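You operate a simulated robot arm through the tools that you are given. There is no shell and no other tool.

The job below is to be done with a simulated robot arm. You get a single attempt, and the scene is never put back.

## Task
Clamp the yellow spool, try the no-go ring on its end, then fit the go ring.
Fine: the no-go ring goes back on the black mat. Set down upright: yellow spool, no-go ring.
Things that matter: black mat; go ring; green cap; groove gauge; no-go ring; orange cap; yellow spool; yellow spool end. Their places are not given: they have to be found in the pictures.

It is judged by the outcome, as a careful person would: the job done as asked, and still so three seconds after it is handed in. It fails if anything else is knocked over, pushed out of place, dropped, spilled or broken.

## Robot
A 6-joint arm with a two-finger parallel gripper, fixed in place. Base frame: the origin is at the foot of the arm, x ahead of it, y to its left, z up; the work surface is at about z = 0.88. Readings come in m, degrees, newtons and seconds.
With the tool pointing down near the work surface it reaches from about 0.36 to 0.76 m from the base axis. Its first joint turns from -66.0 to 66.0 degrees. Payload 2.45 kg.
The TCP is the grasp point between the finger pads, 0.024 m short of the fingertips. In the tool frame z runs along the fingers and y along their closing line. The gripper opens to 0.068 m. The fingers are 0.017 m wide and 0.01 m thick; the gripper's body (0.04 by 0.07 m) begins 0.041 m behind the TCP.
Orientation is that of the tool frame in the base frame, as [roll, pitch, yaw] about the fixed x, y, z axes, in that order (R = Rz(yaw) Ry(pitch) Rx(roll)). With the fingers straight down and closing along the base's y, the tool's x points along the base's -x, its y along +y and its z along -z.

## Interface
- The arm moves only by the tool play_rows. Its argument "deltas" is one flat list of numbers, 6 for each row, row after row: the shift along the tool's x, y, z in units of 150 mm (1.0 is 150 mm), then the turn, a rotation vector about the tool's x, y, z in units of 45 degrees (1.0 is 45 degrees). In form: [tx, ty, tz, rx, ry, rz, tx, ty, tz, rx, ry, rz, ...]. A call has 1 to 20 rows; each row is the pose to reach, as a shift and turn from the pose commanded when the call began, along the tool's axes at that moment. "gripper" is the gripper command, from -1 (fully open) to 1 (shut), values between in proportion, set as the call begins (left out, the last holds). A call with a number of a shift or a turn outside -1 to 1 is refused whole. Rows are played at 5 a second. More than 0.05 m and 8.6 degrees between two rows, or a gripper value outside its range, and nothing of the call is played. A pose out of reach is approached as far as the arm can. The call stops where the force on the tool passes 40 N (or 10 N more than at its start, if that is more) or the arm is blocked; 0.2 s more then pass. Each finger travels about 0.108 m/s and halts on what it meets, pressing with about 42 N; the grip force reading is that of the motor and also rises with nothing between the fingers. The clock runs only during rows and for 0.2 s after the last one: add rows that repeat a pose to give the fingers time. The reply holds the time, the measured pose of the TCP, the force on the tool along the base axes, the opening and the grip force, in the units named above and with some noise, with the torque about the TCP (base axes, N m) and any sound that the robot's microphone picked up.
- Cameras (640 x 400 px; columns grow to the right, rows downward): "scene" is fixed at [0.1791, 0.4269, 1.4578]; the picture's right is [-0.60, -0.80, 0.00], its down [-0.49, 0.36, -0.79] and it looks along [0.64, -0.47, -0.61] (base axes); focal length 266 px, centre (320, 200). "wrist" rides on the gripper at [0.084, 0.011, -0.075] in the tool frame; the picture's right is [-0.13, 0.99, 0.00], its down [-0.60, -0.08, -0.79] and it looks along [-0.79, -0.10, 0.61] (tool axes); focal length 251 px, centre (320, 200).
- snapshot(camera): a new picture of that camera. It takes no simulated time.
- point_at(camera, pixels): for up to 12 pixels [column, row] of the newest picture of that camera ("zoom" is the newest enlarged one), the place [x, y, z] in the base frame of the surface seen there, good to about 0.002 m. It takes no simulated time.
- zoom(camera, box): a new picture of the part [left, top, right, bottom] of that camera's present view, enlarged. It takes no simulated time.
- finish_job(): hands the job in; it is judged then, once.

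Leave the gripper open and the arm clear of the work at the hand-in unless told otherwise.

The tools are called after ">>>" by a JSON object that holds its "api" and its "payload". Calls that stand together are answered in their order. play_rows: Moves the arm, as the interface text tells. Its arguments: {"type":"object","properties":{"deltas":{"type":"array","items":{"type":"number"}},"gripper":{"type":"number"}},"required":["deltas"]} The other tools are called the same way: snapshot (camera) takes a picture; point_at (camera, pixels) gives the place of the surface under pixels of a picture; zoom (camera, box) takes an enlarged picture of a part of a camera's view; finish_job () hands the job in.

At the start:

```text
clock: 0.0
eef_pos: [0.4959, -0.0818, 1.2266]
ee_rot: [-179.9, 0.0, -179.9]
contact_force: [0.4, 1.1, -0.3]
ft_torque: [0.01, -0.03, 0.01]
opening: 0.068
finger_force: 0.1
```

scene: 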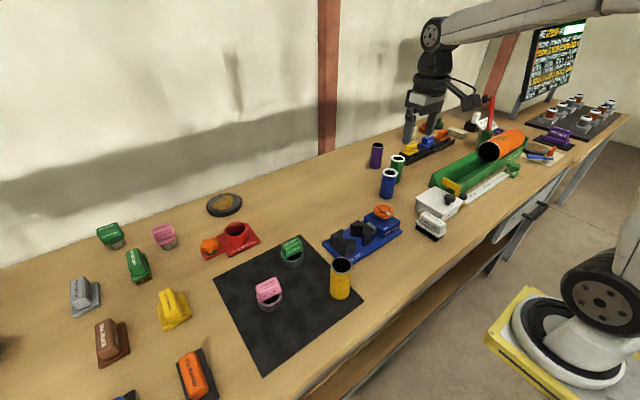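
wrist: 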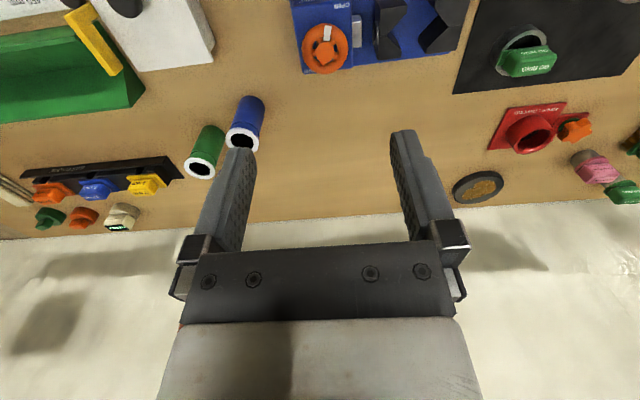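

I see the black mat near (290,300) carrying a pink-handled ring, a green-handled ring and the yellow spool, with a blue fixture near (362,235). I'll zoom in on these to identify them.

>>> {"api": "zoom", "payload": {"camera": "scene", "box": [200, 190, 420, 330]}}

>>> {"api": "zoom", "payload": {"camera": "scene", "box": [310, 190, 430, 266]}}

>>> {"api": "zoom", "payload": {"camera": "scene", "box": [60, 180, 280, 320]}}

>>> {"api": "zoom", "payload": {"camera": "scene", "box": [380, 60, 600, 200]}}

```text
2.86 times, centred on (310, 260) of scene
```

zoom: 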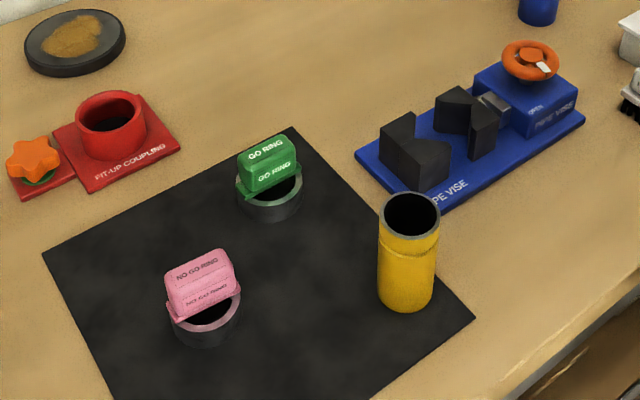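

```text
5.26 times, centred on (370, 228) of scene
```

zoom: 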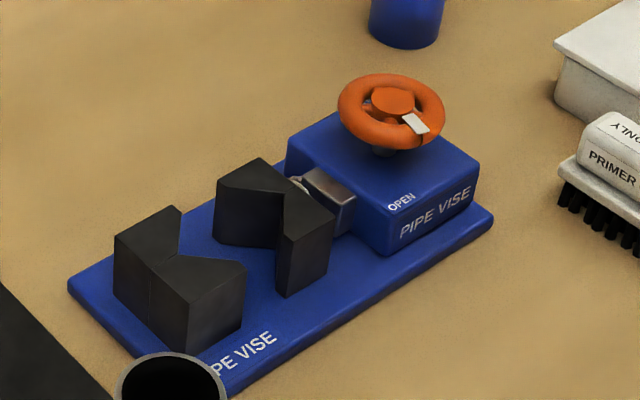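

```text
2.86 times, centred on (170, 250) of scene
```

zoom: 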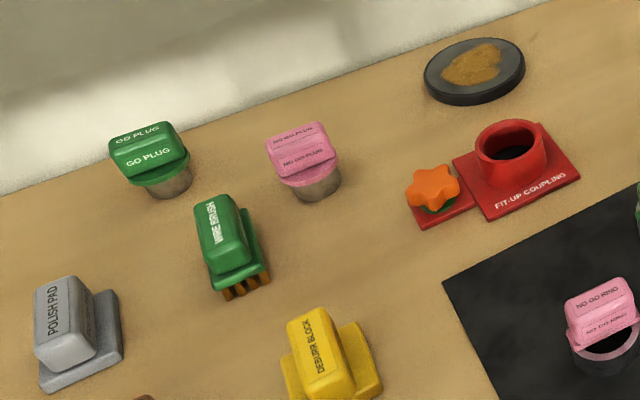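

```text
2.86 times, centred on (490, 130) of scene
```

zoom: 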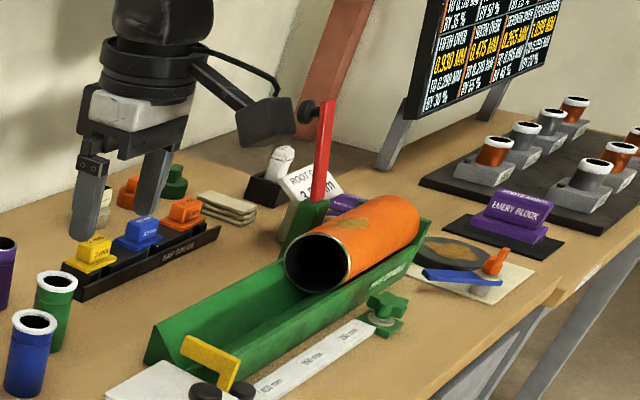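

The vise is a blue base with two black V jaws and an orange handwheel marked OPEN. Next I measure points on the spool, the rings, the jaws and the handwheel.

>>> {"api": "zoom", "payload": {"camera": "scene", "box": [310, 190, 430, 266]}}

>>> {"api": "point_at", "payload": {"camera": "zoom", "pixels": [[392, 100], [352, 125], [440, 110], [408, 78], [416, 124], [180, 208], [240, 264], [262, 160], [330, 214], [285, 195], [150, 290], [200, 252]]}}

>>> {"api": "point_at", "payload": {"camera": "scene", "pixels": [[341, 259], [333, 264], [350, 264], [341, 285], [341, 298], [268, 285], [270, 297], [268, 308], [291, 243], [291, 249], [292, 258], [294, 267]]}}

```text
5.26 times, centred on (370, 228) of scene
```

zoom: 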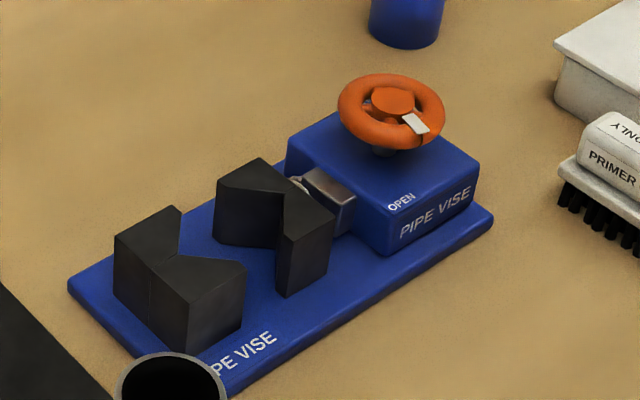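

```text
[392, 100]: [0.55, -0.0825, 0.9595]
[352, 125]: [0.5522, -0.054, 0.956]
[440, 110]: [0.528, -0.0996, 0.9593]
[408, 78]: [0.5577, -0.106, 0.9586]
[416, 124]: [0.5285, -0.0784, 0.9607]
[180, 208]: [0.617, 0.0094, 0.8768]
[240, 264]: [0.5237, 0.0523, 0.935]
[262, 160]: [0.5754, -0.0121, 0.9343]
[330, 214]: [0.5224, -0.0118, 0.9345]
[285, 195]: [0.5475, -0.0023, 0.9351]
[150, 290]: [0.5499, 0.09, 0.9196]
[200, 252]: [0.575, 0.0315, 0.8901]
```

```text
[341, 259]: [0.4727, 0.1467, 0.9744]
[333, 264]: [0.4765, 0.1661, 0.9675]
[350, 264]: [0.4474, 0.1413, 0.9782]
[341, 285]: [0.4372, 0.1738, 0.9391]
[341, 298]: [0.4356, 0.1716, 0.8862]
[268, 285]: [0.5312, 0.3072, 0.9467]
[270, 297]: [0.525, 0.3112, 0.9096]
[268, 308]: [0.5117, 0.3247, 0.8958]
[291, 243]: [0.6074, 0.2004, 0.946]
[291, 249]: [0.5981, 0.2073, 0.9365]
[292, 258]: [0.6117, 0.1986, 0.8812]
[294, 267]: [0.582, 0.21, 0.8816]
```

Jaw tops are at about z=0.935, with the V centre at about x=0.549. The handwheel is near (0.55,-0.08,0.96). I'll zoom in on the wrist view of the vise and the rings before moving.

>>> {"api": "zoom", "payload": {"camera": "wrist", "box": [270, 0, 490, 138]}}

>>> {"api": "zoom", "payload": {"camera": "wrist", "box": [440, 0, 640, 125]}}

>>> {"api": "zoom", "payload": {"camera": "scene", "box": [230, 225, 330, 320]}}

>>> {"api": "zoom", "payload": {"camera": "scene", "box": [320, 245, 365, 305]}}

```text
2.90 times, centred on (380, 69) of wrist
```

zoom: 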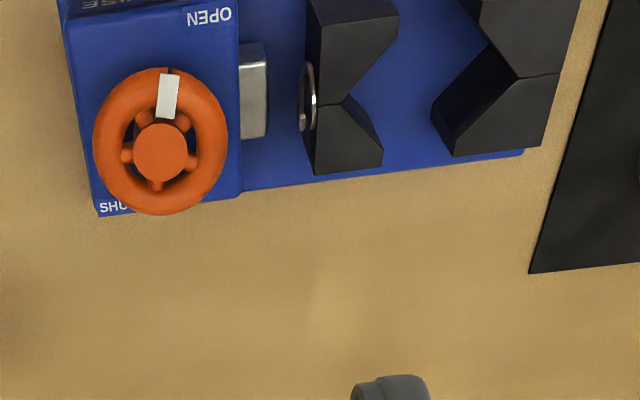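

```text
3.20 times, centred on (540, 62) of wrist
```

zoom: 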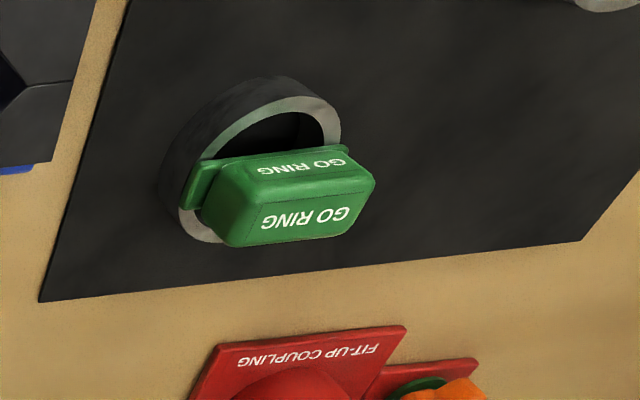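

```text
4.21 times, centred on (280, 272) of scene
```

zoom: 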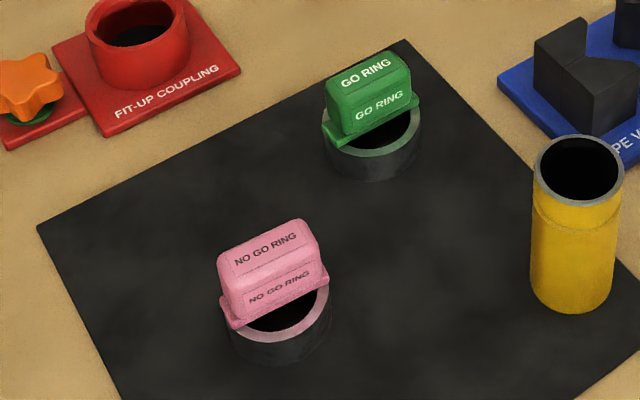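

```text
6.67 times, centred on (342, 275) of scene
```

zoom: 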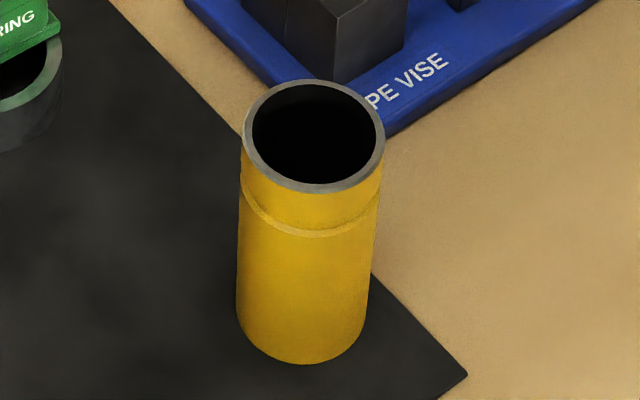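

The wrist view shows the OPEN label next to the pointer and SHUT on the far-left corner. The rings carry bar handles. I'll move left and tilt the gripper 30° so the wrist camera looks down over the mat and the vise.

>>> {"api": "play_rows", "payload": {"deltas": [0.05, 0.158, 0.03, 0, 0.111, 0, 0.1, 0.315, 0.06, 0, 0.222, 0, 0.15, 0.473, 0.09, 0, 0.333, 0, 0.2, 0.63, 0.12, 0, 0.444, 0, 0.25, 0.788, 0.15, 0, 0.556, 0, 0.3, 0.946, 0.177, 0, 0.667, 0, 0.3, 0.946, 0.177, 0, 0.667, 0], "gripper": -1}}

>>> {"api": "snapshot", "payload": {"camera": "wrist"}}

```text
clock: 1.6
eef_pos: [0.4511, 0.0612, 1.2024]
ee_rot: [180.0, -30.0, -180.0]
contact_force: [0.8, 0.8, 0.3]
ft_torque: [0.0, -0.03, -0.03]
opening: 0.068
finger_force: 0.0
```

```text
taken
```

wrist: 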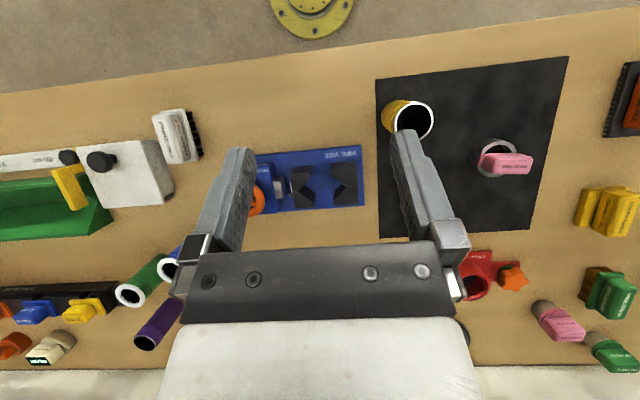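

The vise shows at (310,185), the spool at (410,120), and the no-go ring at (500,158). The go ring is hidden by the right finger. I'll zoom in and measure.

>>> {"api": "zoom", "payload": {"camera": "wrist", "box": [240, 130, 380, 218]}}

>>> {"api": "point_at", "payload": {"camera": "wrist", "pixels": [[414, 102], [396, 121], [433, 121], [414, 139], [385, 115], [478, 157], [516, 157], [498, 140], [498, 177], [505, 160], [485, 160], [530, 162]]}}

>>> {"api": "zoom", "payload": {"camera": "wrist", "box": [370, 80, 560, 200]}}

```text
4.55 times, centred on (310, 174) of wrist
```

zoom: 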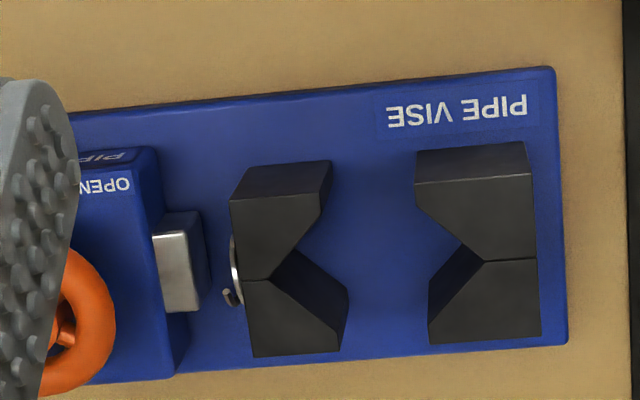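

```text
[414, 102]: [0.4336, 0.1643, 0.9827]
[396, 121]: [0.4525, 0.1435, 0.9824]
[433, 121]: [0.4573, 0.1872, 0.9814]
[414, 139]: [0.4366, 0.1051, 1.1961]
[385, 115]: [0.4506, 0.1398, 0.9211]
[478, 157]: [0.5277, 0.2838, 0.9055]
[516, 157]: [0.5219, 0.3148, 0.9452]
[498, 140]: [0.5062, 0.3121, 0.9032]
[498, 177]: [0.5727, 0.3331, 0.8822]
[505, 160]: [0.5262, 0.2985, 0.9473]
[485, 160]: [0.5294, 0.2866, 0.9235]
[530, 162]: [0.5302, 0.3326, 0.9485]
```

```text
3.33 times, centred on (465, 140) of wrist
```

zoom: 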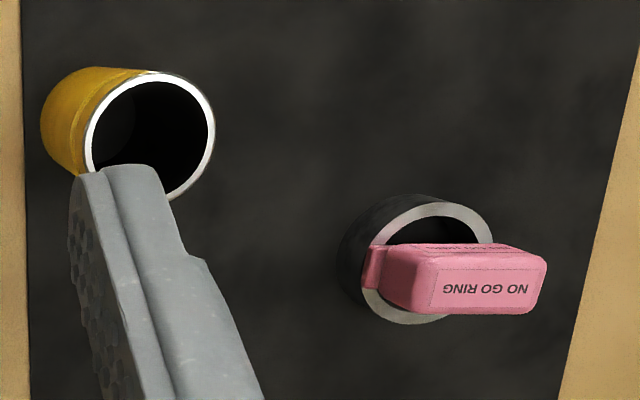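

The spool top is at z≈0.982 with a centre near (0.457,0.165). I'll shift left and lower to see the mat items between the fingers.

>>> {"api": "play_rows", "payload": {"deltas": [0, 0.25, 0, 0, 0, 0, 0, 0.5, 0, 0, 0, 0, 0, 0.75, 0, 0, 0, 0, 0, 1.0, 0, 0, 0, 0, 0, 1.0, 0, 0, 0, 0]}}

>>> {"api": "snapshot", "payload": {"camera": "wrist"}}

>>> {"api": "zoom", "payload": {"camera": "wrist", "box": [220, 70, 430, 200]}}

```text
clock: 2.8
eef_pos: [0.4513, 0.2102, 1.1981]
ee_rot: [-179.9, -29.9, -179.9]
contact_force: [-1.0, 0.6, 0.0]
ft_torque: [-0.01, 0.01, -0.01]
opening: 0.068
finger_force: 0.1
```

```text
taken
```

wrist: 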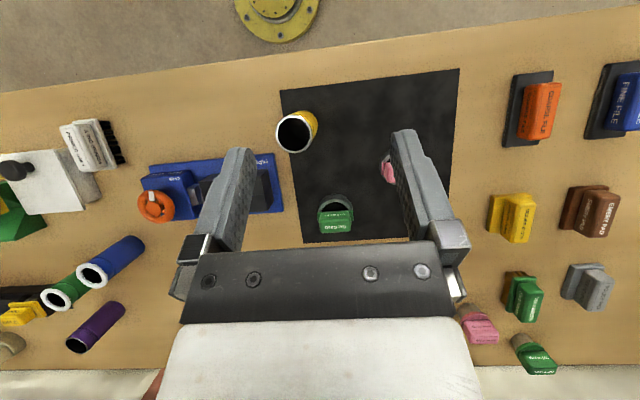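

```text
3.05 times, centred on (325, 135) of wrist
```

zoom: 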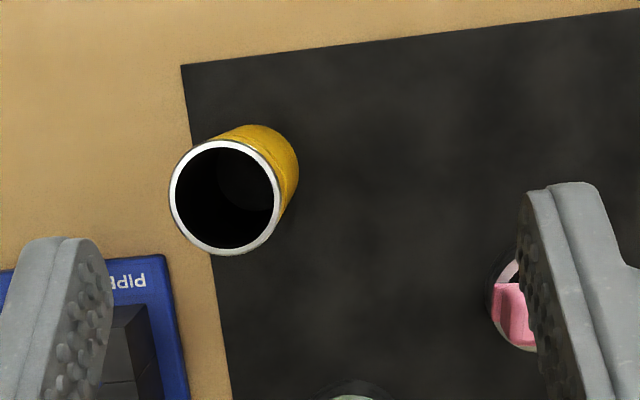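

The spool's white rim is clear at zoom (226,197). I'll measure points around that rim, and on the handwheel and the go ring.

>>> {"api": "point_at", "payload": {"camera": "zoom", "pixels": [[173, 197], [277, 200], [222, 145], [224, 250], [188, 160], [188, 234], [262, 235], [262, 163], [288, 190], [295, 160], [280, 140], [240, 130]]}}

>>> {"api": "zoom", "payload": {"camera": "wrist", "box": [290, 180, 380, 245]}}

>>> {"api": "point_at", "payload": {"camera": "wrist", "pixels": [[155, 191], [155, 218], [139, 205], [172, 205], [320, 202], [352, 202], [335, 193], [336, 205], [336, 218], [322, 230], [352, 228], [336, 230]]}}

```text
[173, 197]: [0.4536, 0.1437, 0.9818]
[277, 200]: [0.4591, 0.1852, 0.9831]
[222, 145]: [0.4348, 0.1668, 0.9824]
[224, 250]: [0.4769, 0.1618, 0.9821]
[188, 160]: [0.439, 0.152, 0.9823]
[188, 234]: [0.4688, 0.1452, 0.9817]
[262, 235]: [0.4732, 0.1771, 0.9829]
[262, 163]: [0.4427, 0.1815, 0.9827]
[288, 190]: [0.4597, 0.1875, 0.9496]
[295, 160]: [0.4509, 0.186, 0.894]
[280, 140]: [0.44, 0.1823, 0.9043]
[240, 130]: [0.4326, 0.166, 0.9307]
```

```text
6.15 times, centred on (335, 212) of wrist
```

zoom: 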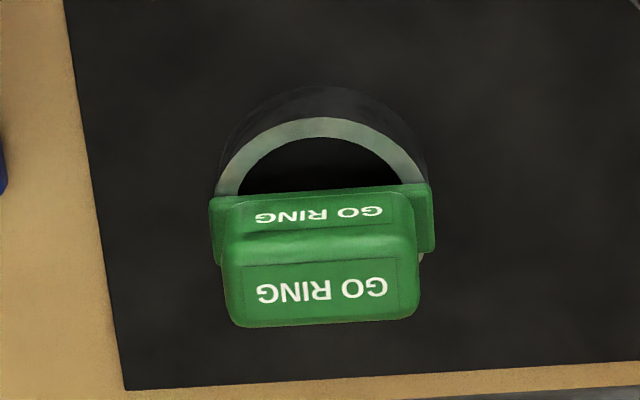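

```text
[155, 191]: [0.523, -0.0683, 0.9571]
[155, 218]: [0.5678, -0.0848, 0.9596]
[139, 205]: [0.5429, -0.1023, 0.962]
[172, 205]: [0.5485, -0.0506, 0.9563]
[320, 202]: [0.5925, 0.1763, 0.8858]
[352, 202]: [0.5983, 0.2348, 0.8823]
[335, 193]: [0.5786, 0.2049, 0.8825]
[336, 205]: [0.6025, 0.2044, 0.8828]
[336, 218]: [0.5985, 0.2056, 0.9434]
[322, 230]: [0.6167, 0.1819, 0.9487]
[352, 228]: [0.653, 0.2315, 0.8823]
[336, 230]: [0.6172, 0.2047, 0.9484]
```

The spool rim centre is about (0.456,0.1645) with an outer diameter of about 47 mm. The go ring handle is near (0.617,0.205). I'll now look straight down at the vise between the fingers.

>>> {"api": "play_rows", "payload": {"deltas": [-0.084, -0.25, 0.08, 0, 0, 0, -0.168, -0.5, 0.16, 0, 0, 0, -0.252, -0.75, 0.24, 0, 0, 0, -0.336, -1.0, 0.329, 0, 0, 0]}}

>>> {"api": "play_rows", "payload": {"deltas": [0, -0.2, 0, 0, 0, 0, 0, -0.2, 0, 0, 0, 0]}}

>>> {"api": "snapshot", "payload": {"camera": "wrist"}}

>>> {"api": "zoom", "payload": {"camera": "wrist", "box": [240, 140, 400, 240]}}

```text
clock: 3.8
eef_pos: [0.4682, 0.0616, 1.1322]
ee_rot: [-180.0, -29.9, -179.8]
contact_force: [0.0, -0.8, -0.3]
ft_torque: [0.04, -0.03, -0.02]
opening: 0.068
finger_force: 0.1
```

```text
clock: 4.4
eef_pos: [0.4678, 0.0305, 1.1329]
ee_rot: [180.0, -29.9, -179.9]
contact_force: [0.0, -0.8, 0.5]
ft_torque: [0.0, 0.01, -0.03]
opening: 0.0682
finger_force: 0.1
```

```text
taken
```

wrist: 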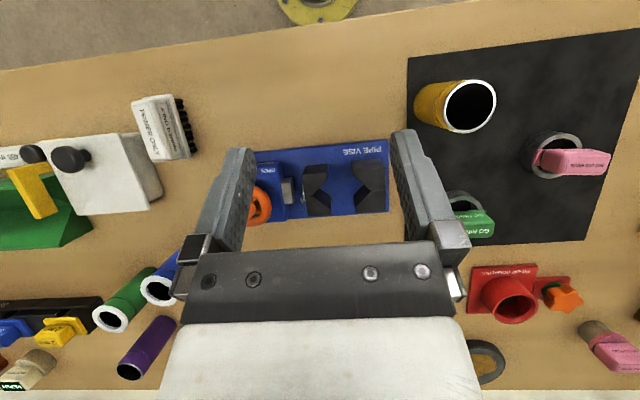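

```text
4.00 times, centred on (320, 190) of wrist
```

zoom: 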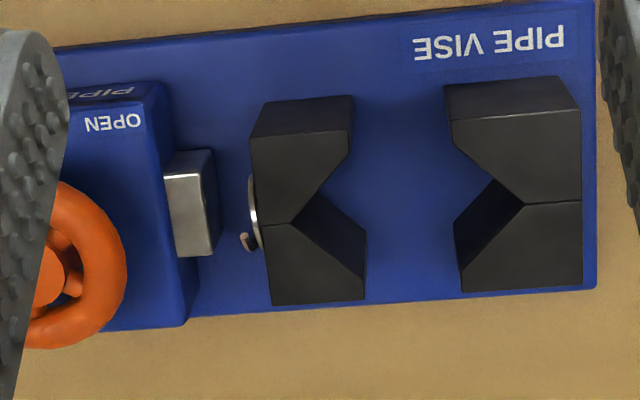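

The jaws and their V faces are clear in this zoom. I'll measure the jaw corners and the V apexes.

>>> {"api": "point_at", "payload": {"camera": "zoom", "pixels": [[254, 141], [345, 135], [344, 152], [288, 222], [360, 278], [360, 296], [456, 124], [456, 146], [528, 204], [464, 286], [576, 115], [576, 284]]}}

>>> {"api": "point_at", "payload": {"camera": "zoom", "pixels": [[400, 120], [400, 200], [400, 280], [120, 230], [80, 180], [120, 260], [60, 190], [80, 280], [190, 200], [210, 300], [590, 200], [592, 20]]}}

```text
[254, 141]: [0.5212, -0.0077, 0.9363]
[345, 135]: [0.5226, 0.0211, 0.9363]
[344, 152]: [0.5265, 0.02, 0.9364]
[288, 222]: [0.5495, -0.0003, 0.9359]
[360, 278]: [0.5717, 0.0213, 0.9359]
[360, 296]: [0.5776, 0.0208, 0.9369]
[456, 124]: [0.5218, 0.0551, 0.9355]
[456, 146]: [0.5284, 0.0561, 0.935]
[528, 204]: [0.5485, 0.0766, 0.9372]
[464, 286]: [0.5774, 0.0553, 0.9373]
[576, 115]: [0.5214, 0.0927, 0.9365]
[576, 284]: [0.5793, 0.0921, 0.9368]
```

```text
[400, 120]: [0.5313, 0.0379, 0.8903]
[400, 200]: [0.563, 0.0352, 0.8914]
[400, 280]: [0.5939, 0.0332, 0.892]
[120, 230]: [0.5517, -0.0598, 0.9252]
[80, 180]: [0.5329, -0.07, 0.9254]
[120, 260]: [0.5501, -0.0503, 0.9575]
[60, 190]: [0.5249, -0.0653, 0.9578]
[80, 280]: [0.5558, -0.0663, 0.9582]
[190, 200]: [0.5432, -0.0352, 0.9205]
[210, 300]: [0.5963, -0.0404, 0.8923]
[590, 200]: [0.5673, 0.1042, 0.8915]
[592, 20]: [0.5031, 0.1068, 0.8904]
```

The V apexes are at (0.5495,0.0005) and (0.5487,0.0755), and the plate top is at z≈0.891. The spool therefore goes at about (0.549,0.039). Now I'll straighten the tool and move above the spool at (0.456,0.164).

>>> {"api": "play_rows", "payload": {"deltas": [-0.024, 0.149, 0.067, 0, -0.111, 0, -0.047, 0.298, 0.134, 0, -0.222, 0, -0.071, 0.446, 0.2, 0, -0.333, 0, -0.095, 0.595, 0.268, 0, -0.444, 0, -0.118, 0.744, 0.335, 0, -0.556, 0, -0.142, 0.893, 0.403, 0, -0.667, 0, -0.142, 0.893, 0.403, 0, -0.667, 0]}}

>>> {"api": "snapshot", "payload": {"camera": "wrist"}}

>>> {"api": "snapshot", "payload": {"camera": "scene"}}

```text
clock: 6.0
eef_pos: [0.457, 0.1641, 1.0688]
ee_rot: [-180.0, 0.1, -179.9]
contact_force: [-0.8, -0.6, -0.5]
ft_torque: [0.0, 0.01, 0.02]
opening: 0.0682
finger_force: 0.0
```

```text
taken
```

wrist: 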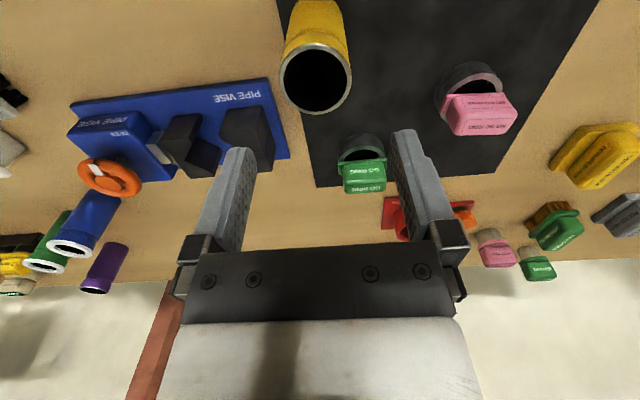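

```text
taken
```

scene: 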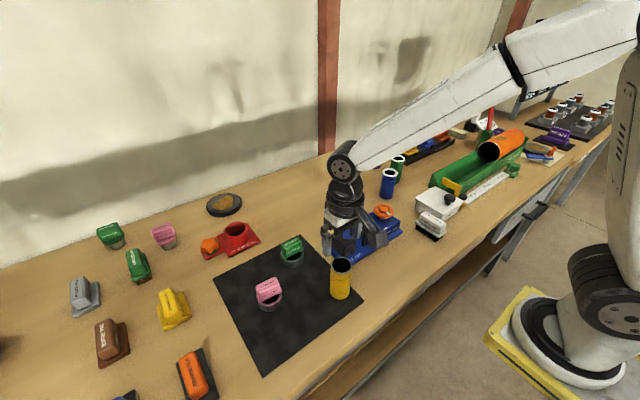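

The gripper is above the spool at (0.457,0.164,1.069). I'll check the rim centre again from this angle before descending.

>>> {"api": "zoom", "payload": {"camera": "wrist", "box": [265, 20, 365, 120]}}

>>> {"api": "point_at", "payload": {"camera": "wrist", "pixels": [[281, 84], [350, 78], [318, 46], [314, 112]]}}

```text
4.00 times, centred on (315, 70) of wrist
```

zoom: 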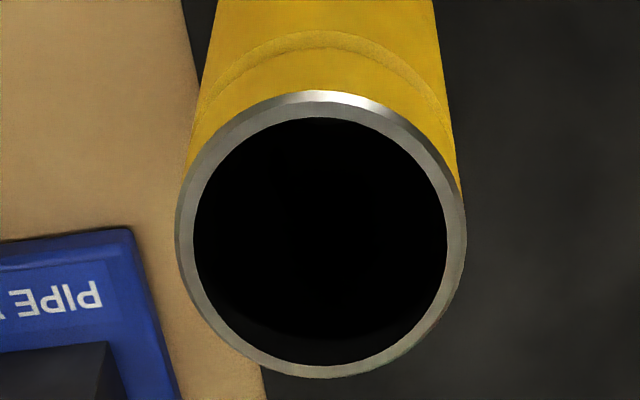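

```text
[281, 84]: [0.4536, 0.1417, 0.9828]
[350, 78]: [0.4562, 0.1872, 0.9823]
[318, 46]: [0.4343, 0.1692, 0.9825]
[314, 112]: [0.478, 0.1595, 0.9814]
```

The rim centre is confirmed at (0.456,0.1644). I'll descend 108 mm with open fingers to TCP z≈0.961.

>>> {"api": "play_rows", "payload": {"deltas": [0, 0, 0.144, 0, 0, 0, 0, 0, 0.288, 0, 0, 0, 0, 0, 0.432, 0, 0, 0, 0, 0, 0.576, 0, 0, 0, 0, 0, 0.72, 0, 0, 0, 0, 0, 0.72, 0, 0, 0], "gripper": -1}}

>>> {"api": "snapshot", "payload": {"camera": "wrist"}}

>>> {"api": "zoom", "payload": {"camera": "scene", "box": [290, 200, 400, 310]}}

```text
clock: 7.4
eef_pos: [0.4582, 0.1642, 0.9612]
ee_rot: [180.0, 0.1, -179.9]
contact_force: [-0.9, -0.6, -0.5]
ft_torque: [0.01, 0.0, 0.0]
opening: 0.0681
finger_force: 0.0
```

```text
taken
```

wrist: 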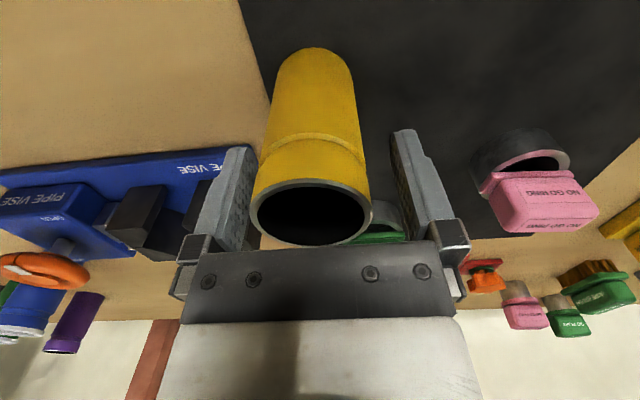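

```text
3.64 times, centred on (345, 255) of scene
```

zoom: 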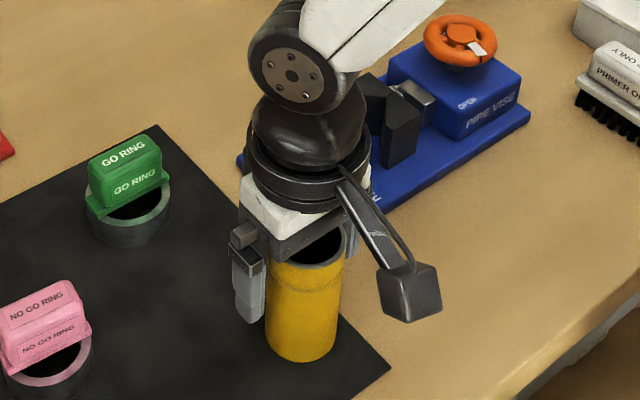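

The spool is between the fingers with no contact. I'll close the gripper and hold for four rows.

>>> {"api": "play_rows", "payload": {"deltas": [0, 0, 0, 0, 0, 0, 0, 0, 0, 0, 0, 0, 0, 0, 0, 0, 0, 0, 0, 0, 0, 0, 0, 0], "gripper": 1}}

>>> {"api": "snapshot", "payload": {"camera": "wrist"}}

```text
clock: 8.4
eef_pos: [0.4589, 0.1644, 0.9616]
ee_rot: [180.0, 0.0, -179.8]
contact_force: [0.6, 0.5, 0.1]
ft_torque: [0.02, -0.01, -0.03]
opening: 0.0471
finger_force: 41.6
```

```text
taken
```

wrist: 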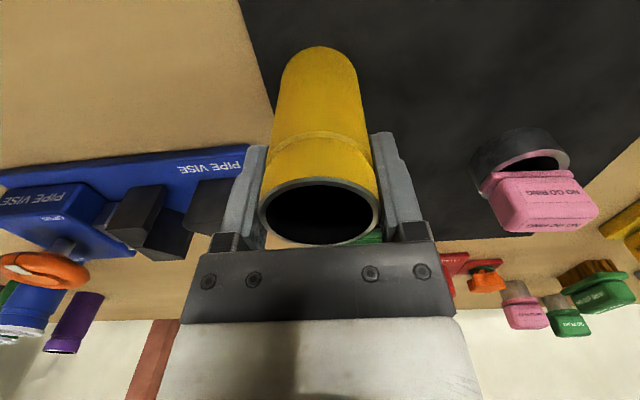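

The grip is firm at 47.1 mm opening and 41.6 N. I'll lift 90 mm straight up and check where the rim sits relative to the TCP.

>>> {"api": "play_rows", "payload": {"deltas": [0, 0, -0.05, 0, 0, 0, 0, 0, -0.2, 0, 0, 0, 0, 0, -0.4, 0, 0, 0, 0, 0, -0.6, 0, 0, 0, 0, 0, -0.6, 0, 0, 0]}}

>>> {"api": "snapshot", "payload": {"camera": "wrist"}}

>>> {"api": "point_at", "payload": {"camera": "wrist", "pixels": [[263, 205], [378, 205], [323, 181], [314, 241], [265, 222], [372, 224]]}}

>>> {"api": "zoom", "payload": {"camera": "scene", "box": [270, 160, 400, 310]}}

```text
clock: 9.6
eef_pos: [0.4579, 0.1638, 1.0514]
ee_rot: [180.0, 0.1, -179.8]
contact_force: [0.1, -0.3, -1.8]
ft_torque: [0.0, -0.04, -0.05]
opening: 0.0473
finger_force: 41.8
```

```text
taken
```

wrist: 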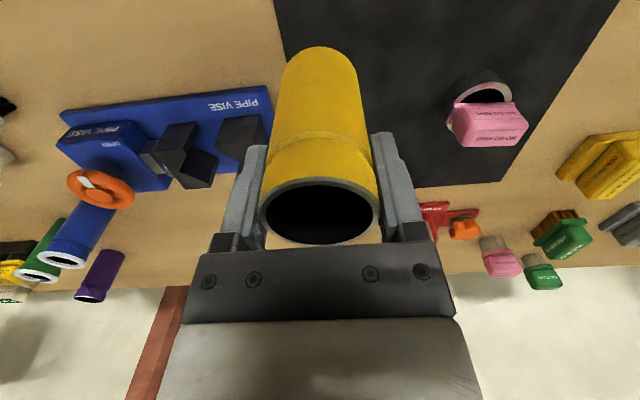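

```text
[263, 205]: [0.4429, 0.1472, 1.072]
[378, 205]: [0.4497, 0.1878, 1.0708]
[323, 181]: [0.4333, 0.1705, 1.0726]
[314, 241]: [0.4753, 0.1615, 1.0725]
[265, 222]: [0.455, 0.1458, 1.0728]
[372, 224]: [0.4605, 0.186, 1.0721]
```

```text
2.67 times, centred on (335, 235) of scene
```

zoom: 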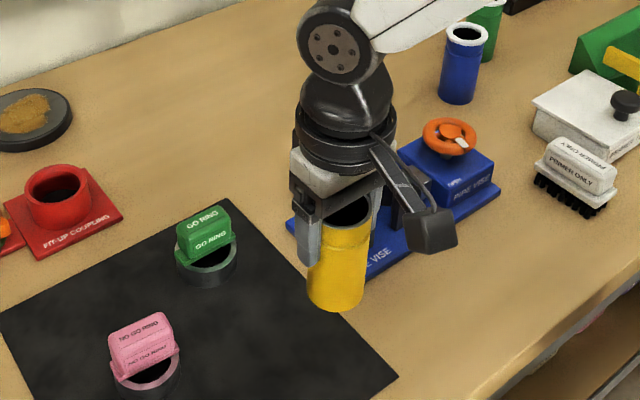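

The spool is held upright, with its rim 21 mm above the TCP and its bottom at z≈0.972. That clears the jaws. I'll carry it over the vise to about (0.5505,0.039).

>>> {"api": "play_rows", "payload": {"deltas": [-0.06, -0.08, 0, 0, 0, 0, -0.16, -0.22, 0, 0, 0, 0, -0.28, -0.38, 0, 0, 0, 0, -0.4, -0.54, 0, 0, 0, 0, -0.51, -0.69, 0, 0, 0, 0, -0.58, -0.79, 0, 0, 0, 0, -0.617, -0.835, 0, 0, 0, 0, -0.617, -0.835, 0, 0, 0, 0, -0.617, -0.835, 0, 0, 0, 0]}}

>>> {"api": "snapshot", "payload": {"camera": "wrist"}}

>>> {"api": "zoom", "payload": {"camera": "scene", "box": [310, 150, 430, 270]}}

```text
clock: 11.6
eef_pos: [0.5497, 0.042, 1.0519]
ee_rot: [179.9, 0.0, -180.0]
contact_force: [-0.3, 0.3, -3.2]
ft_torque: [0.01, -0.02, -0.03]
opening: 0.0472
finger_force: 41.7
```

```text
taken
```

wrist: 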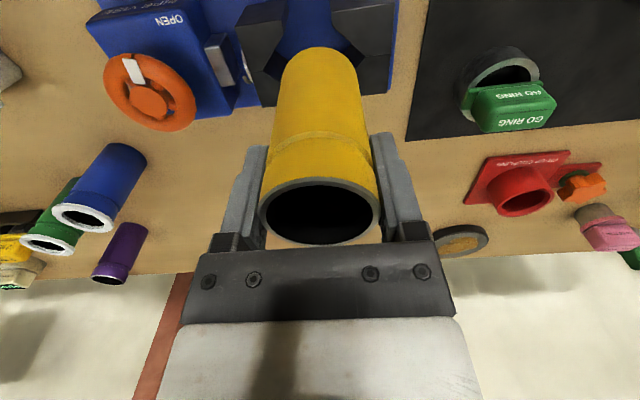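

```text
3.33 times, centred on (370, 210) of scene
```

zoom: 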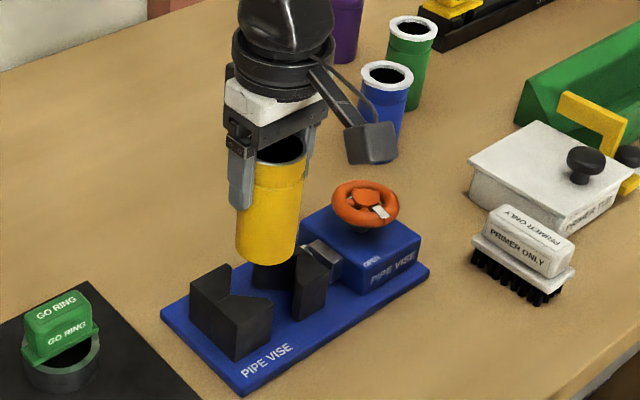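

The reply reads y=0.042, while I aimed for 0.039. I'll hold the pose to take another reading and measure the rim and spool from the pictures.

>>> {"api": "play_rows", "payload": {"deltas": [0, 0, 0, 0, 0, 0, 0, 0, 0, 0, 0, 0]}}

>>> {"api": "point_at", "payload": {"camera": "wrist", "pixels": [[262, 213], [377, 208], [323, 181], [314, 241], [315, 60], [315, 100], [285, 90], [350, 90], [320, 140]]}}

>>> {"api": "zoom", "payload": {"camera": "wrist", "box": [200, 0, 440, 150]}}

```text
clock: 12.2
eef_pos: [0.5505, 0.0416, 1.0521]
ee_rot: [-179.9, 0.1, -179.9]
contact_force: [-0.3, 0.5, -3.6]
ft_torque: [-0.01, -0.01, 0.03]
opening: 0.0471
finger_force: 42.2
```

```text
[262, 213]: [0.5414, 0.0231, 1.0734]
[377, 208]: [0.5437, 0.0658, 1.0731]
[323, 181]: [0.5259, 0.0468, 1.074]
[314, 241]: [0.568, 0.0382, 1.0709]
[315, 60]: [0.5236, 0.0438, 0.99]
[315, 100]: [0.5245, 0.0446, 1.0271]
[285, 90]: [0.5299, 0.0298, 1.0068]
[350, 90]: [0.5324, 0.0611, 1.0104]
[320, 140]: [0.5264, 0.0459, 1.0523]
```

```text
2.67 times, centred on (320, 75) of wrist
```

zoom: 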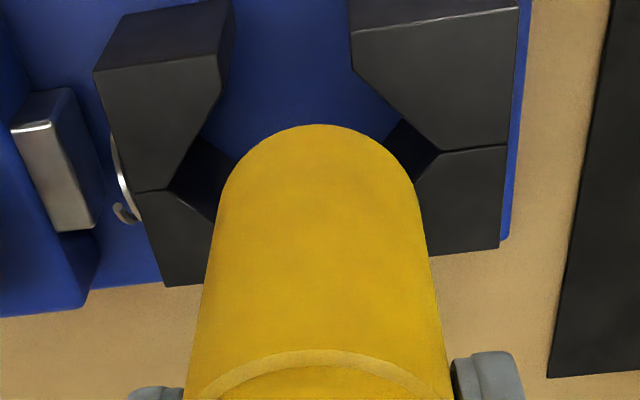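

The spool body's centre is at about (0.548,0.043), so I'll shift y by −3 mm. Then I'll lower slowly until its bottom is just inside the jaw tops and check the force.

>>> {"api": "play_rows", "payload": {"deltas": [0, -0.02, 0, 0, 0, 0, 0, -0.02, 0.06, 0, 0, 0, 0, -0.02, 0.13, 0, 0, 0, 0, -0.02, 0.18, 0, 0, 0, 0, -0.02, 0.2, 0, 0, 0, 0, -0.02, 0.22, 0, 0, 0, 0, -0.02, 0.24, 0, 0, 0, 0, -0.02, 0.26, 0, 0, 0, 0, -0.02, 0.28, 0, 0, 0, 0, -0.02, 0.3, 0, 0, 0, 0, -0.02, 0.3, 0, 0, 0]}}

>>> {"api": "snapshot", "payload": {"camera": "wrist"}}

>>> {"api": "zoom", "payload": {"camera": "scene", "box": [310, 150, 430, 270]}}

>>> {"api": "zoom", "payload": {"camera": "wrist", "box": [200, 0, 440, 150]}}

```text
clock: 14.6
eef_pos: [0.551, 0.0353, 1.0075]
ee_rot: [180.0, 0.1, -180.0]
contact_force: [-0.5, 0.7, -2.1]
ft_torque: [0.0, 0.01, -0.05]
opening: 0.047
finger_force: 42.1
```

```text
taken
```

wrist: 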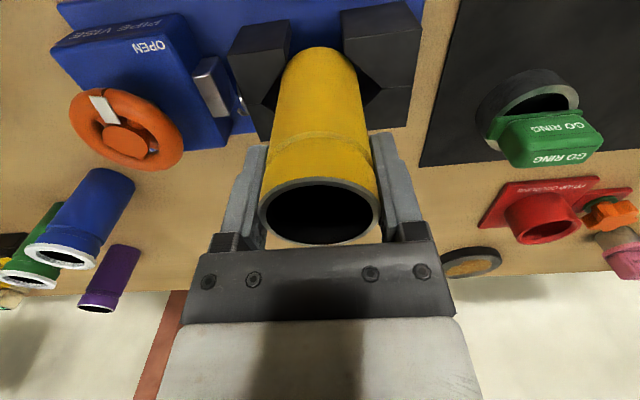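

```text
3.33 times, centred on (370, 210) of scene
```

zoom: 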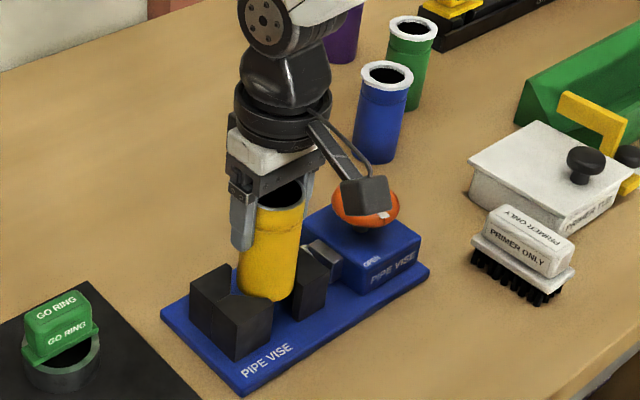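

```text
2.67 times, centred on (320, 75) of wrist
```

zoom: 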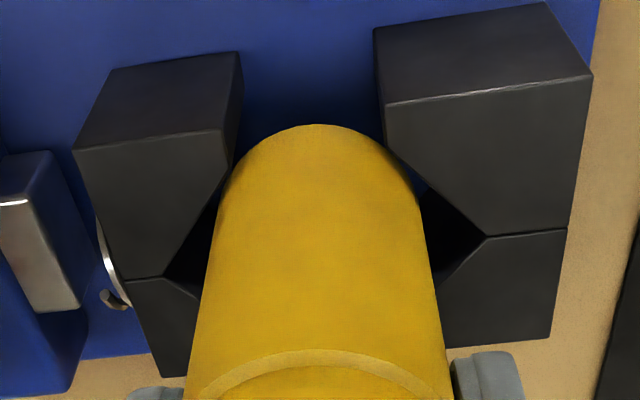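

The force is normal, but the reading shows y=0.0353, closer to the moving jaw than I want. I'll take another reading with a small +2.5 mm correction in y.

>>> {"api": "play_rows", "payload": {"deltas": [0, 0.017, 0, 0, 0, 0, 0, 0.017, 0, 0, 0, 0, 0, 0.017, 0, 0, 0, 0]}}

>>> {"api": "play_rows", "payload": {"deltas": [0, 0, 0, 0, 0, 0]}}

>>> {"api": "snapshot", "payload": {"camera": "wrist"}}

>>> {"api": "zoom", "payload": {"camera": "wrist", "box": [200, 0, 440, 150]}}

>>> {"api": "point_at", "payload": {"camera": "zoom", "pixels": [[260, 200], [380, 200], [320, 200], [260, 250], [390, 250], [165, 272], [485, 235], [240, 130], [388, 102], [320, 130]]}}

```text
clock: 15.4
eef_pos: [0.5512, 0.0385, 1.0062]
ee_rot: [-179.9, 0.1, -180.0]
contact_force: [-0.2, -0.6, -1.6]
ft_torque: [-0.02, -0.01, 0.02]
opening: 0.0472
finger_force: 42.3
```

```text
clock: 15.8
eef_pos: [0.5495, 0.0376, 1.0062]
ee_rot: [180.0, 0.2, -179.8]
contact_force: [0.1, 0.1, -3.2]
ft_torque: [0.01, -0.05, -0.01]
opening: 0.0473
finger_force: 41.6
```

```text
taken
```

wrist: 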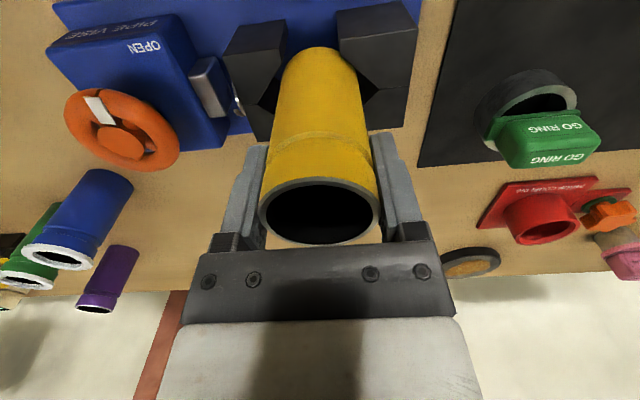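

```text
2.67 times, centred on (320, 75) of wrist
```

zoom: 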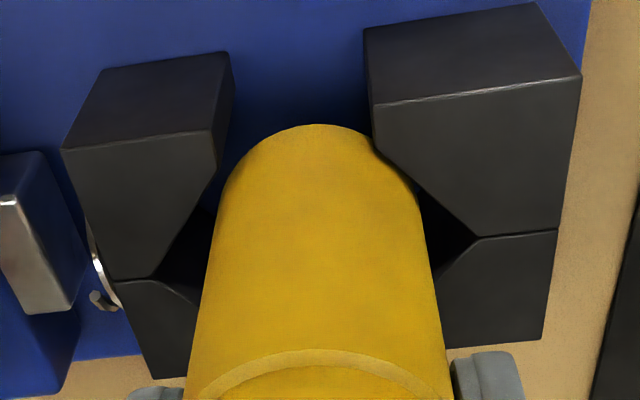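

```text
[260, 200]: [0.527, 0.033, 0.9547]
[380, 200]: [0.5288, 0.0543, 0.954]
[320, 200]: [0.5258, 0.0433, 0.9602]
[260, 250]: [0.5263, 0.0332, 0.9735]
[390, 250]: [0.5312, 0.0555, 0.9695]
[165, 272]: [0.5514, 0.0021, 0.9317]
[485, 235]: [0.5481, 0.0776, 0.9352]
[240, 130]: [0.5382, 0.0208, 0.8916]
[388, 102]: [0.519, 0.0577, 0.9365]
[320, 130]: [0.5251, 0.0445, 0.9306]
```

Relative to both apexes the spool is now nearly centred, at about 0.041 between 0.002 and 0.0776. I'll continue down 32 mm in small steps.

>>> {"api": "play_rows", "payload": {"deltas": [0, 0, 0.03, 0, 0, 0, 0, 0, 0.06, 0, 0, 0, 0, 0, 0.09, 0, 0, 0, 0, 0, 0.12, 0, 0, 0, 0, 0, 0.15, 0, 0, 0, 0, 0, 0.18, 0, 0, 0, 0, 0, 0.2, 0, 0, 0, 0, 0, 0.213, 0, 0, 0, 0, 0, 0.213, 0, 0, 0]}}

>>> {"api": "snapshot", "payload": {"camera": "wrist"}}

>>> {"api": "zoom", "payload": {"camera": "scene", "box": [320, 180, 410, 270]}}

```text
clock: 17.8
eef_pos: [0.551, 0.0375, 0.9735]
ee_rot: [180.0, 0.1, -180.0]
contact_force: [-0.2, 0.8, -3.1]
ft_torque: [0.01, 0.01, 0.03]
opening: 0.0473
finger_force: 42.3
```

```text
taken
```

wrist: 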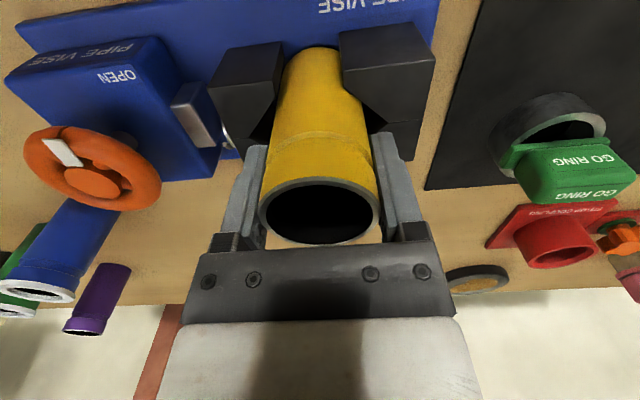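

```text
4.44 times, centred on (365, 225) of scene
```

zoom: 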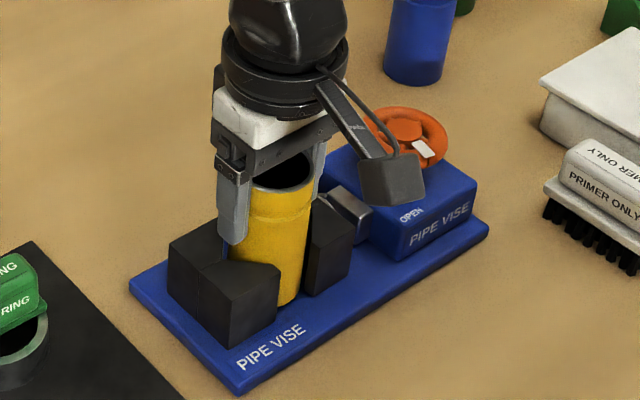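

The spool bottom should now be about 3 mm above the plate. I'll go down in 0.7 mm rows and watch the vertical force.

>>> {"api": "play_rows", "payload": {"deltas": [0, 0, 0.005, 0, 0, 0, 0, 0, 0.01, 0, 0, 0, 0, 0, 0.014, 0, 0, 0, 0, 0, 0.014, 0, 0, 0]}}

>>> {"api": "play_rows", "payload": {"deltas": [0, 0, 0.004, 0, 0, 0, 0, 0, 0.007, 0, 0, 0, 0, 0, 0.007, 0, 0, 0]}}

```text
clock: 18.8
eef_pos: [0.5503, 0.0378, 0.973]
ee_rot: [-180.0, 0.2, -179.9]
contact_force: [0.1, 0.5, -2.9]
ft_torque: [-0.02, 0.01, -0.05]
opening: 0.0471
finger_force: 42.1
```

```text
clock: 19.6
eef_pos: [0.5497, 0.0376, 0.9702]
ee_rot: [180.0, 0.1, -179.8]
contact_force: [-0.1, 0.3, -1.5]
ft_torque: [0.05, 0.02, 0.0]
opening: 0.0471
finger_force: 42.3
```

The force eased slightly, from −3 to −1.5 N, with TCP z≈0.970. I'll go down another 1 mm in fine steps.

>>> {"api": "play_rows", "payload": {"deltas": [0, 0, 0.003, 0, 0, 0, 0, 0, 0.005, 0, 0, 0, 0, 0, 0.005, 0, 0, 0]}}

>>> {"api": "play_rows", "payload": {"deltas": [0, 0, 0.003, 0, 0, 0, 0, 0, 0.005, 0, 0, 0, 0, 0, 0.005, 0, 0, 0]}}

```text
clock: 20.4
eef_pos: [0.5509, 0.0383, 0.9701]
ee_rot: [179.9, 0.2, -179.9]
contact_force: [-3.0, -5.5, 14.8]
ft_torque: [-0.27, 0.69, 0.16]
opening: 0.0471
finger_force: 41.7
```

```text
clock: 21.2
eef_pos: [0.5512, 0.0393, 0.9707]
ee_rot: [179.9, 0.2, -179.9]
contact_force: [0.6, -8.5, 19.8]
ft_torque: [-0.6, 0.58, 0.18]
opening: 0.047
finger_force: 42.1
```

The plate is reached, with 15–20 N upward. I'll back off 1 mm to unload and then open the gripper.

>>> {"api": "play_rows", "payload": {"deltas": [0, 0, -0.007, 0, 0, 0, 0, 0, -0.007, 0, 0, 0]}}

>>> {"api": "play_rows", "payload": {"deltas": [0, 0, 0, 0, 0, 0, 0, 0, 0, 0, 0, 0, 0, 0, 0, 0, 0, 0, 0, 0, 0, 0, 0, 0], "gripper": -1}}

>>> {"api": "snapshot", "payload": {"camera": "wrist"}}

>>> {"api": "zoom", "payload": {"camera": "scene", "box": [320, 180, 410, 270]}}

```text
clock: 21.8
eef_pos: [0.5512, 0.0403, 0.971]
ee_rot: [-180.0, 0.0, -179.8]
contact_force: [6.9, -1.9, 0.8]
ft_torque: [-0.06, -0.48, -0.03]
opening: 0.047
finger_force: 42.2
```

```text
clock: 22.8
eef_pos: [0.5507, 0.0393, 0.9701]
ee_rot: [180.0, 0.0, -179.9]
contact_force: [0.0, -0.5, 0.0]
ft_torque: [-0.02, -0.03, 0.0]
opening: 0.0681
finger_force: 0.0
```

```text
taken
```

wrist: 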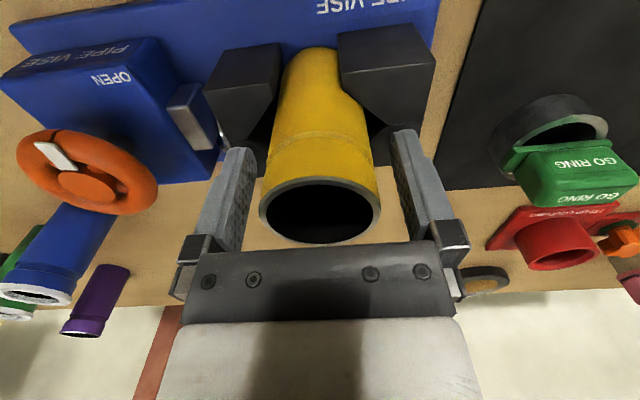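

```text
4.44 times, centred on (365, 225) of scene
```

zoom: 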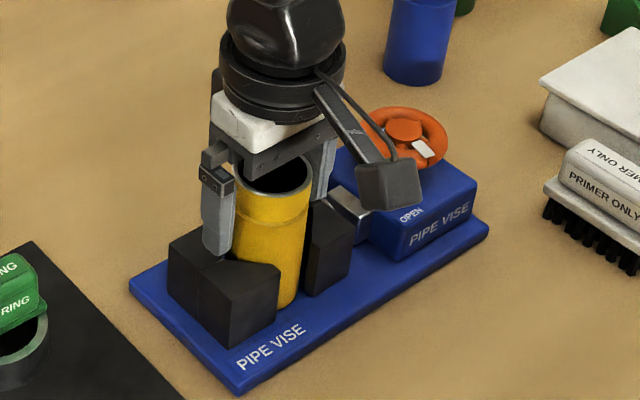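

The spool stands free in the vise. I'll rise 110 mm, then shift right and tilt to view the handwheel from above.

>>> {"api": "play_rows", "payload": {"deltas": [0, 0, -0.1, 0, 0, 0, 0, 0, -0.25, 0, 0, 0, 0, 0, -0.45, 0, 0, 0, 0, 0, -0.65, 0, 0, 0, 0, 0, -0.8, 0, 0, 0, 0, 0, -0.8, 0, 0, 0]}}

>>> {"api": "play_rows", "payload": {"deltas": [0.1, -0.13, -0.06, 0, 0.111, 0, 0.2, -0.26, -0.11, 0, 0.222, 0, 0.3, -0.39, -0.17, 0, 0.333, 0, 0.4, -0.52, -0.22, 0, 0.444, 0, 0.5, -0.65, -0.28, 0, 0.556, 0, 0.58, -0.77, -0.33, 0, 0.667, 0, 0.58, -0.77, -0.33, 0, 0.667, 0]}}

>>> {"api": "snapshot", "payload": {"camera": "wrist"}}

>>> {"api": "zoom", "payload": {"camera": "wrist", "box": [240, 100, 440, 230]}}

```text
clock: 24.2
eef_pos: [0.5489, 0.0397, 1.0919]
ee_rot: [179.9, 0.1, -179.8]
contact_force: [0.2, 0.9, 0.5]
ft_torque: [-0.02, 0.01, -0.01]
opening: 0.0684
finger_force: 0.0
```

```text
clock: 25.8
eef_pos: [0.4644, -0.0779, 1.1396]
ee_rot: [180.0, -29.9, -180.0]
contact_force: [-0.4, 0.7, 0.4]
ft_torque: [0.0, -0.02, -0.02]
opening: 0.068
finger_force: 0.1
```

```text
taken
```

wrist: 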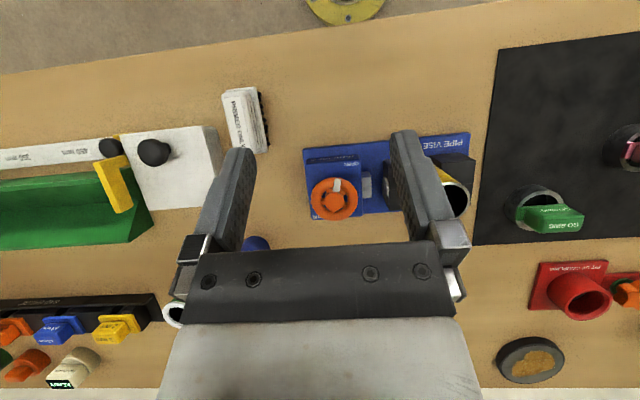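

```text
3.08 times, centred on (340, 165) of wrist
```

zoom: 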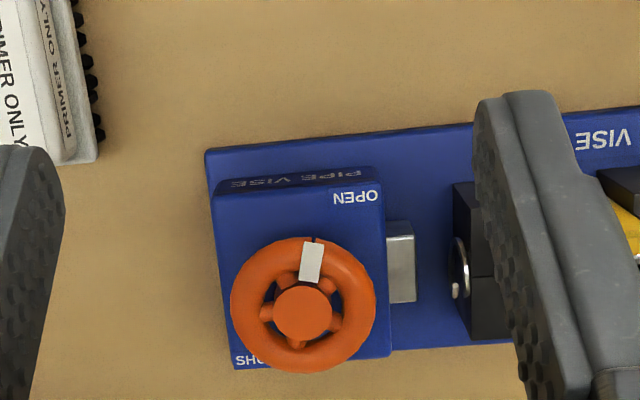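

The handwheel is clear, with the pointer towards OPEN and SHUT in the opposite corner. I'll measure its rim, hub and pointer.

>>> {"api": "point_at", "payload": {"camera": "zoom", "pixels": [[236, 305], [371, 298], [300, 243], [308, 367], [248, 309], [360, 302], [302, 313], [312, 262], [306, 358], [262, 260], [355, 345], [250, 355]]}}

>>> {"api": "zoom", "payload": {"camera": "wrist", "box": [295, 140, 385, 230]}}

```text
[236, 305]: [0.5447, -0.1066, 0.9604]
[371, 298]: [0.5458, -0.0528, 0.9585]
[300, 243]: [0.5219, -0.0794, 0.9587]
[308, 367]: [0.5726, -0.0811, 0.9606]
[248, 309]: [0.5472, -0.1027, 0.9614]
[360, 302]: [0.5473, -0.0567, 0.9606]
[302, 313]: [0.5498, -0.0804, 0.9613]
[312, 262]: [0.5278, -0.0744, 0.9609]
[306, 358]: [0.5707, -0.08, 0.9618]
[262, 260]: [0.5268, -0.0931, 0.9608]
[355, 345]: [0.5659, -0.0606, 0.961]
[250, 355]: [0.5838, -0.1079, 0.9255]
```

```text
4.44 times, centred on (340, 185) of wrist
```

zoom: 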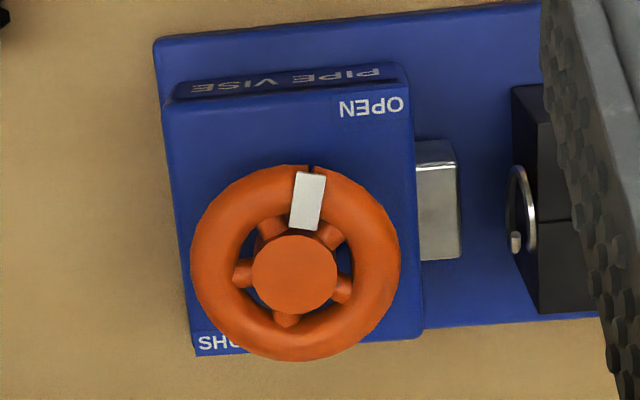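

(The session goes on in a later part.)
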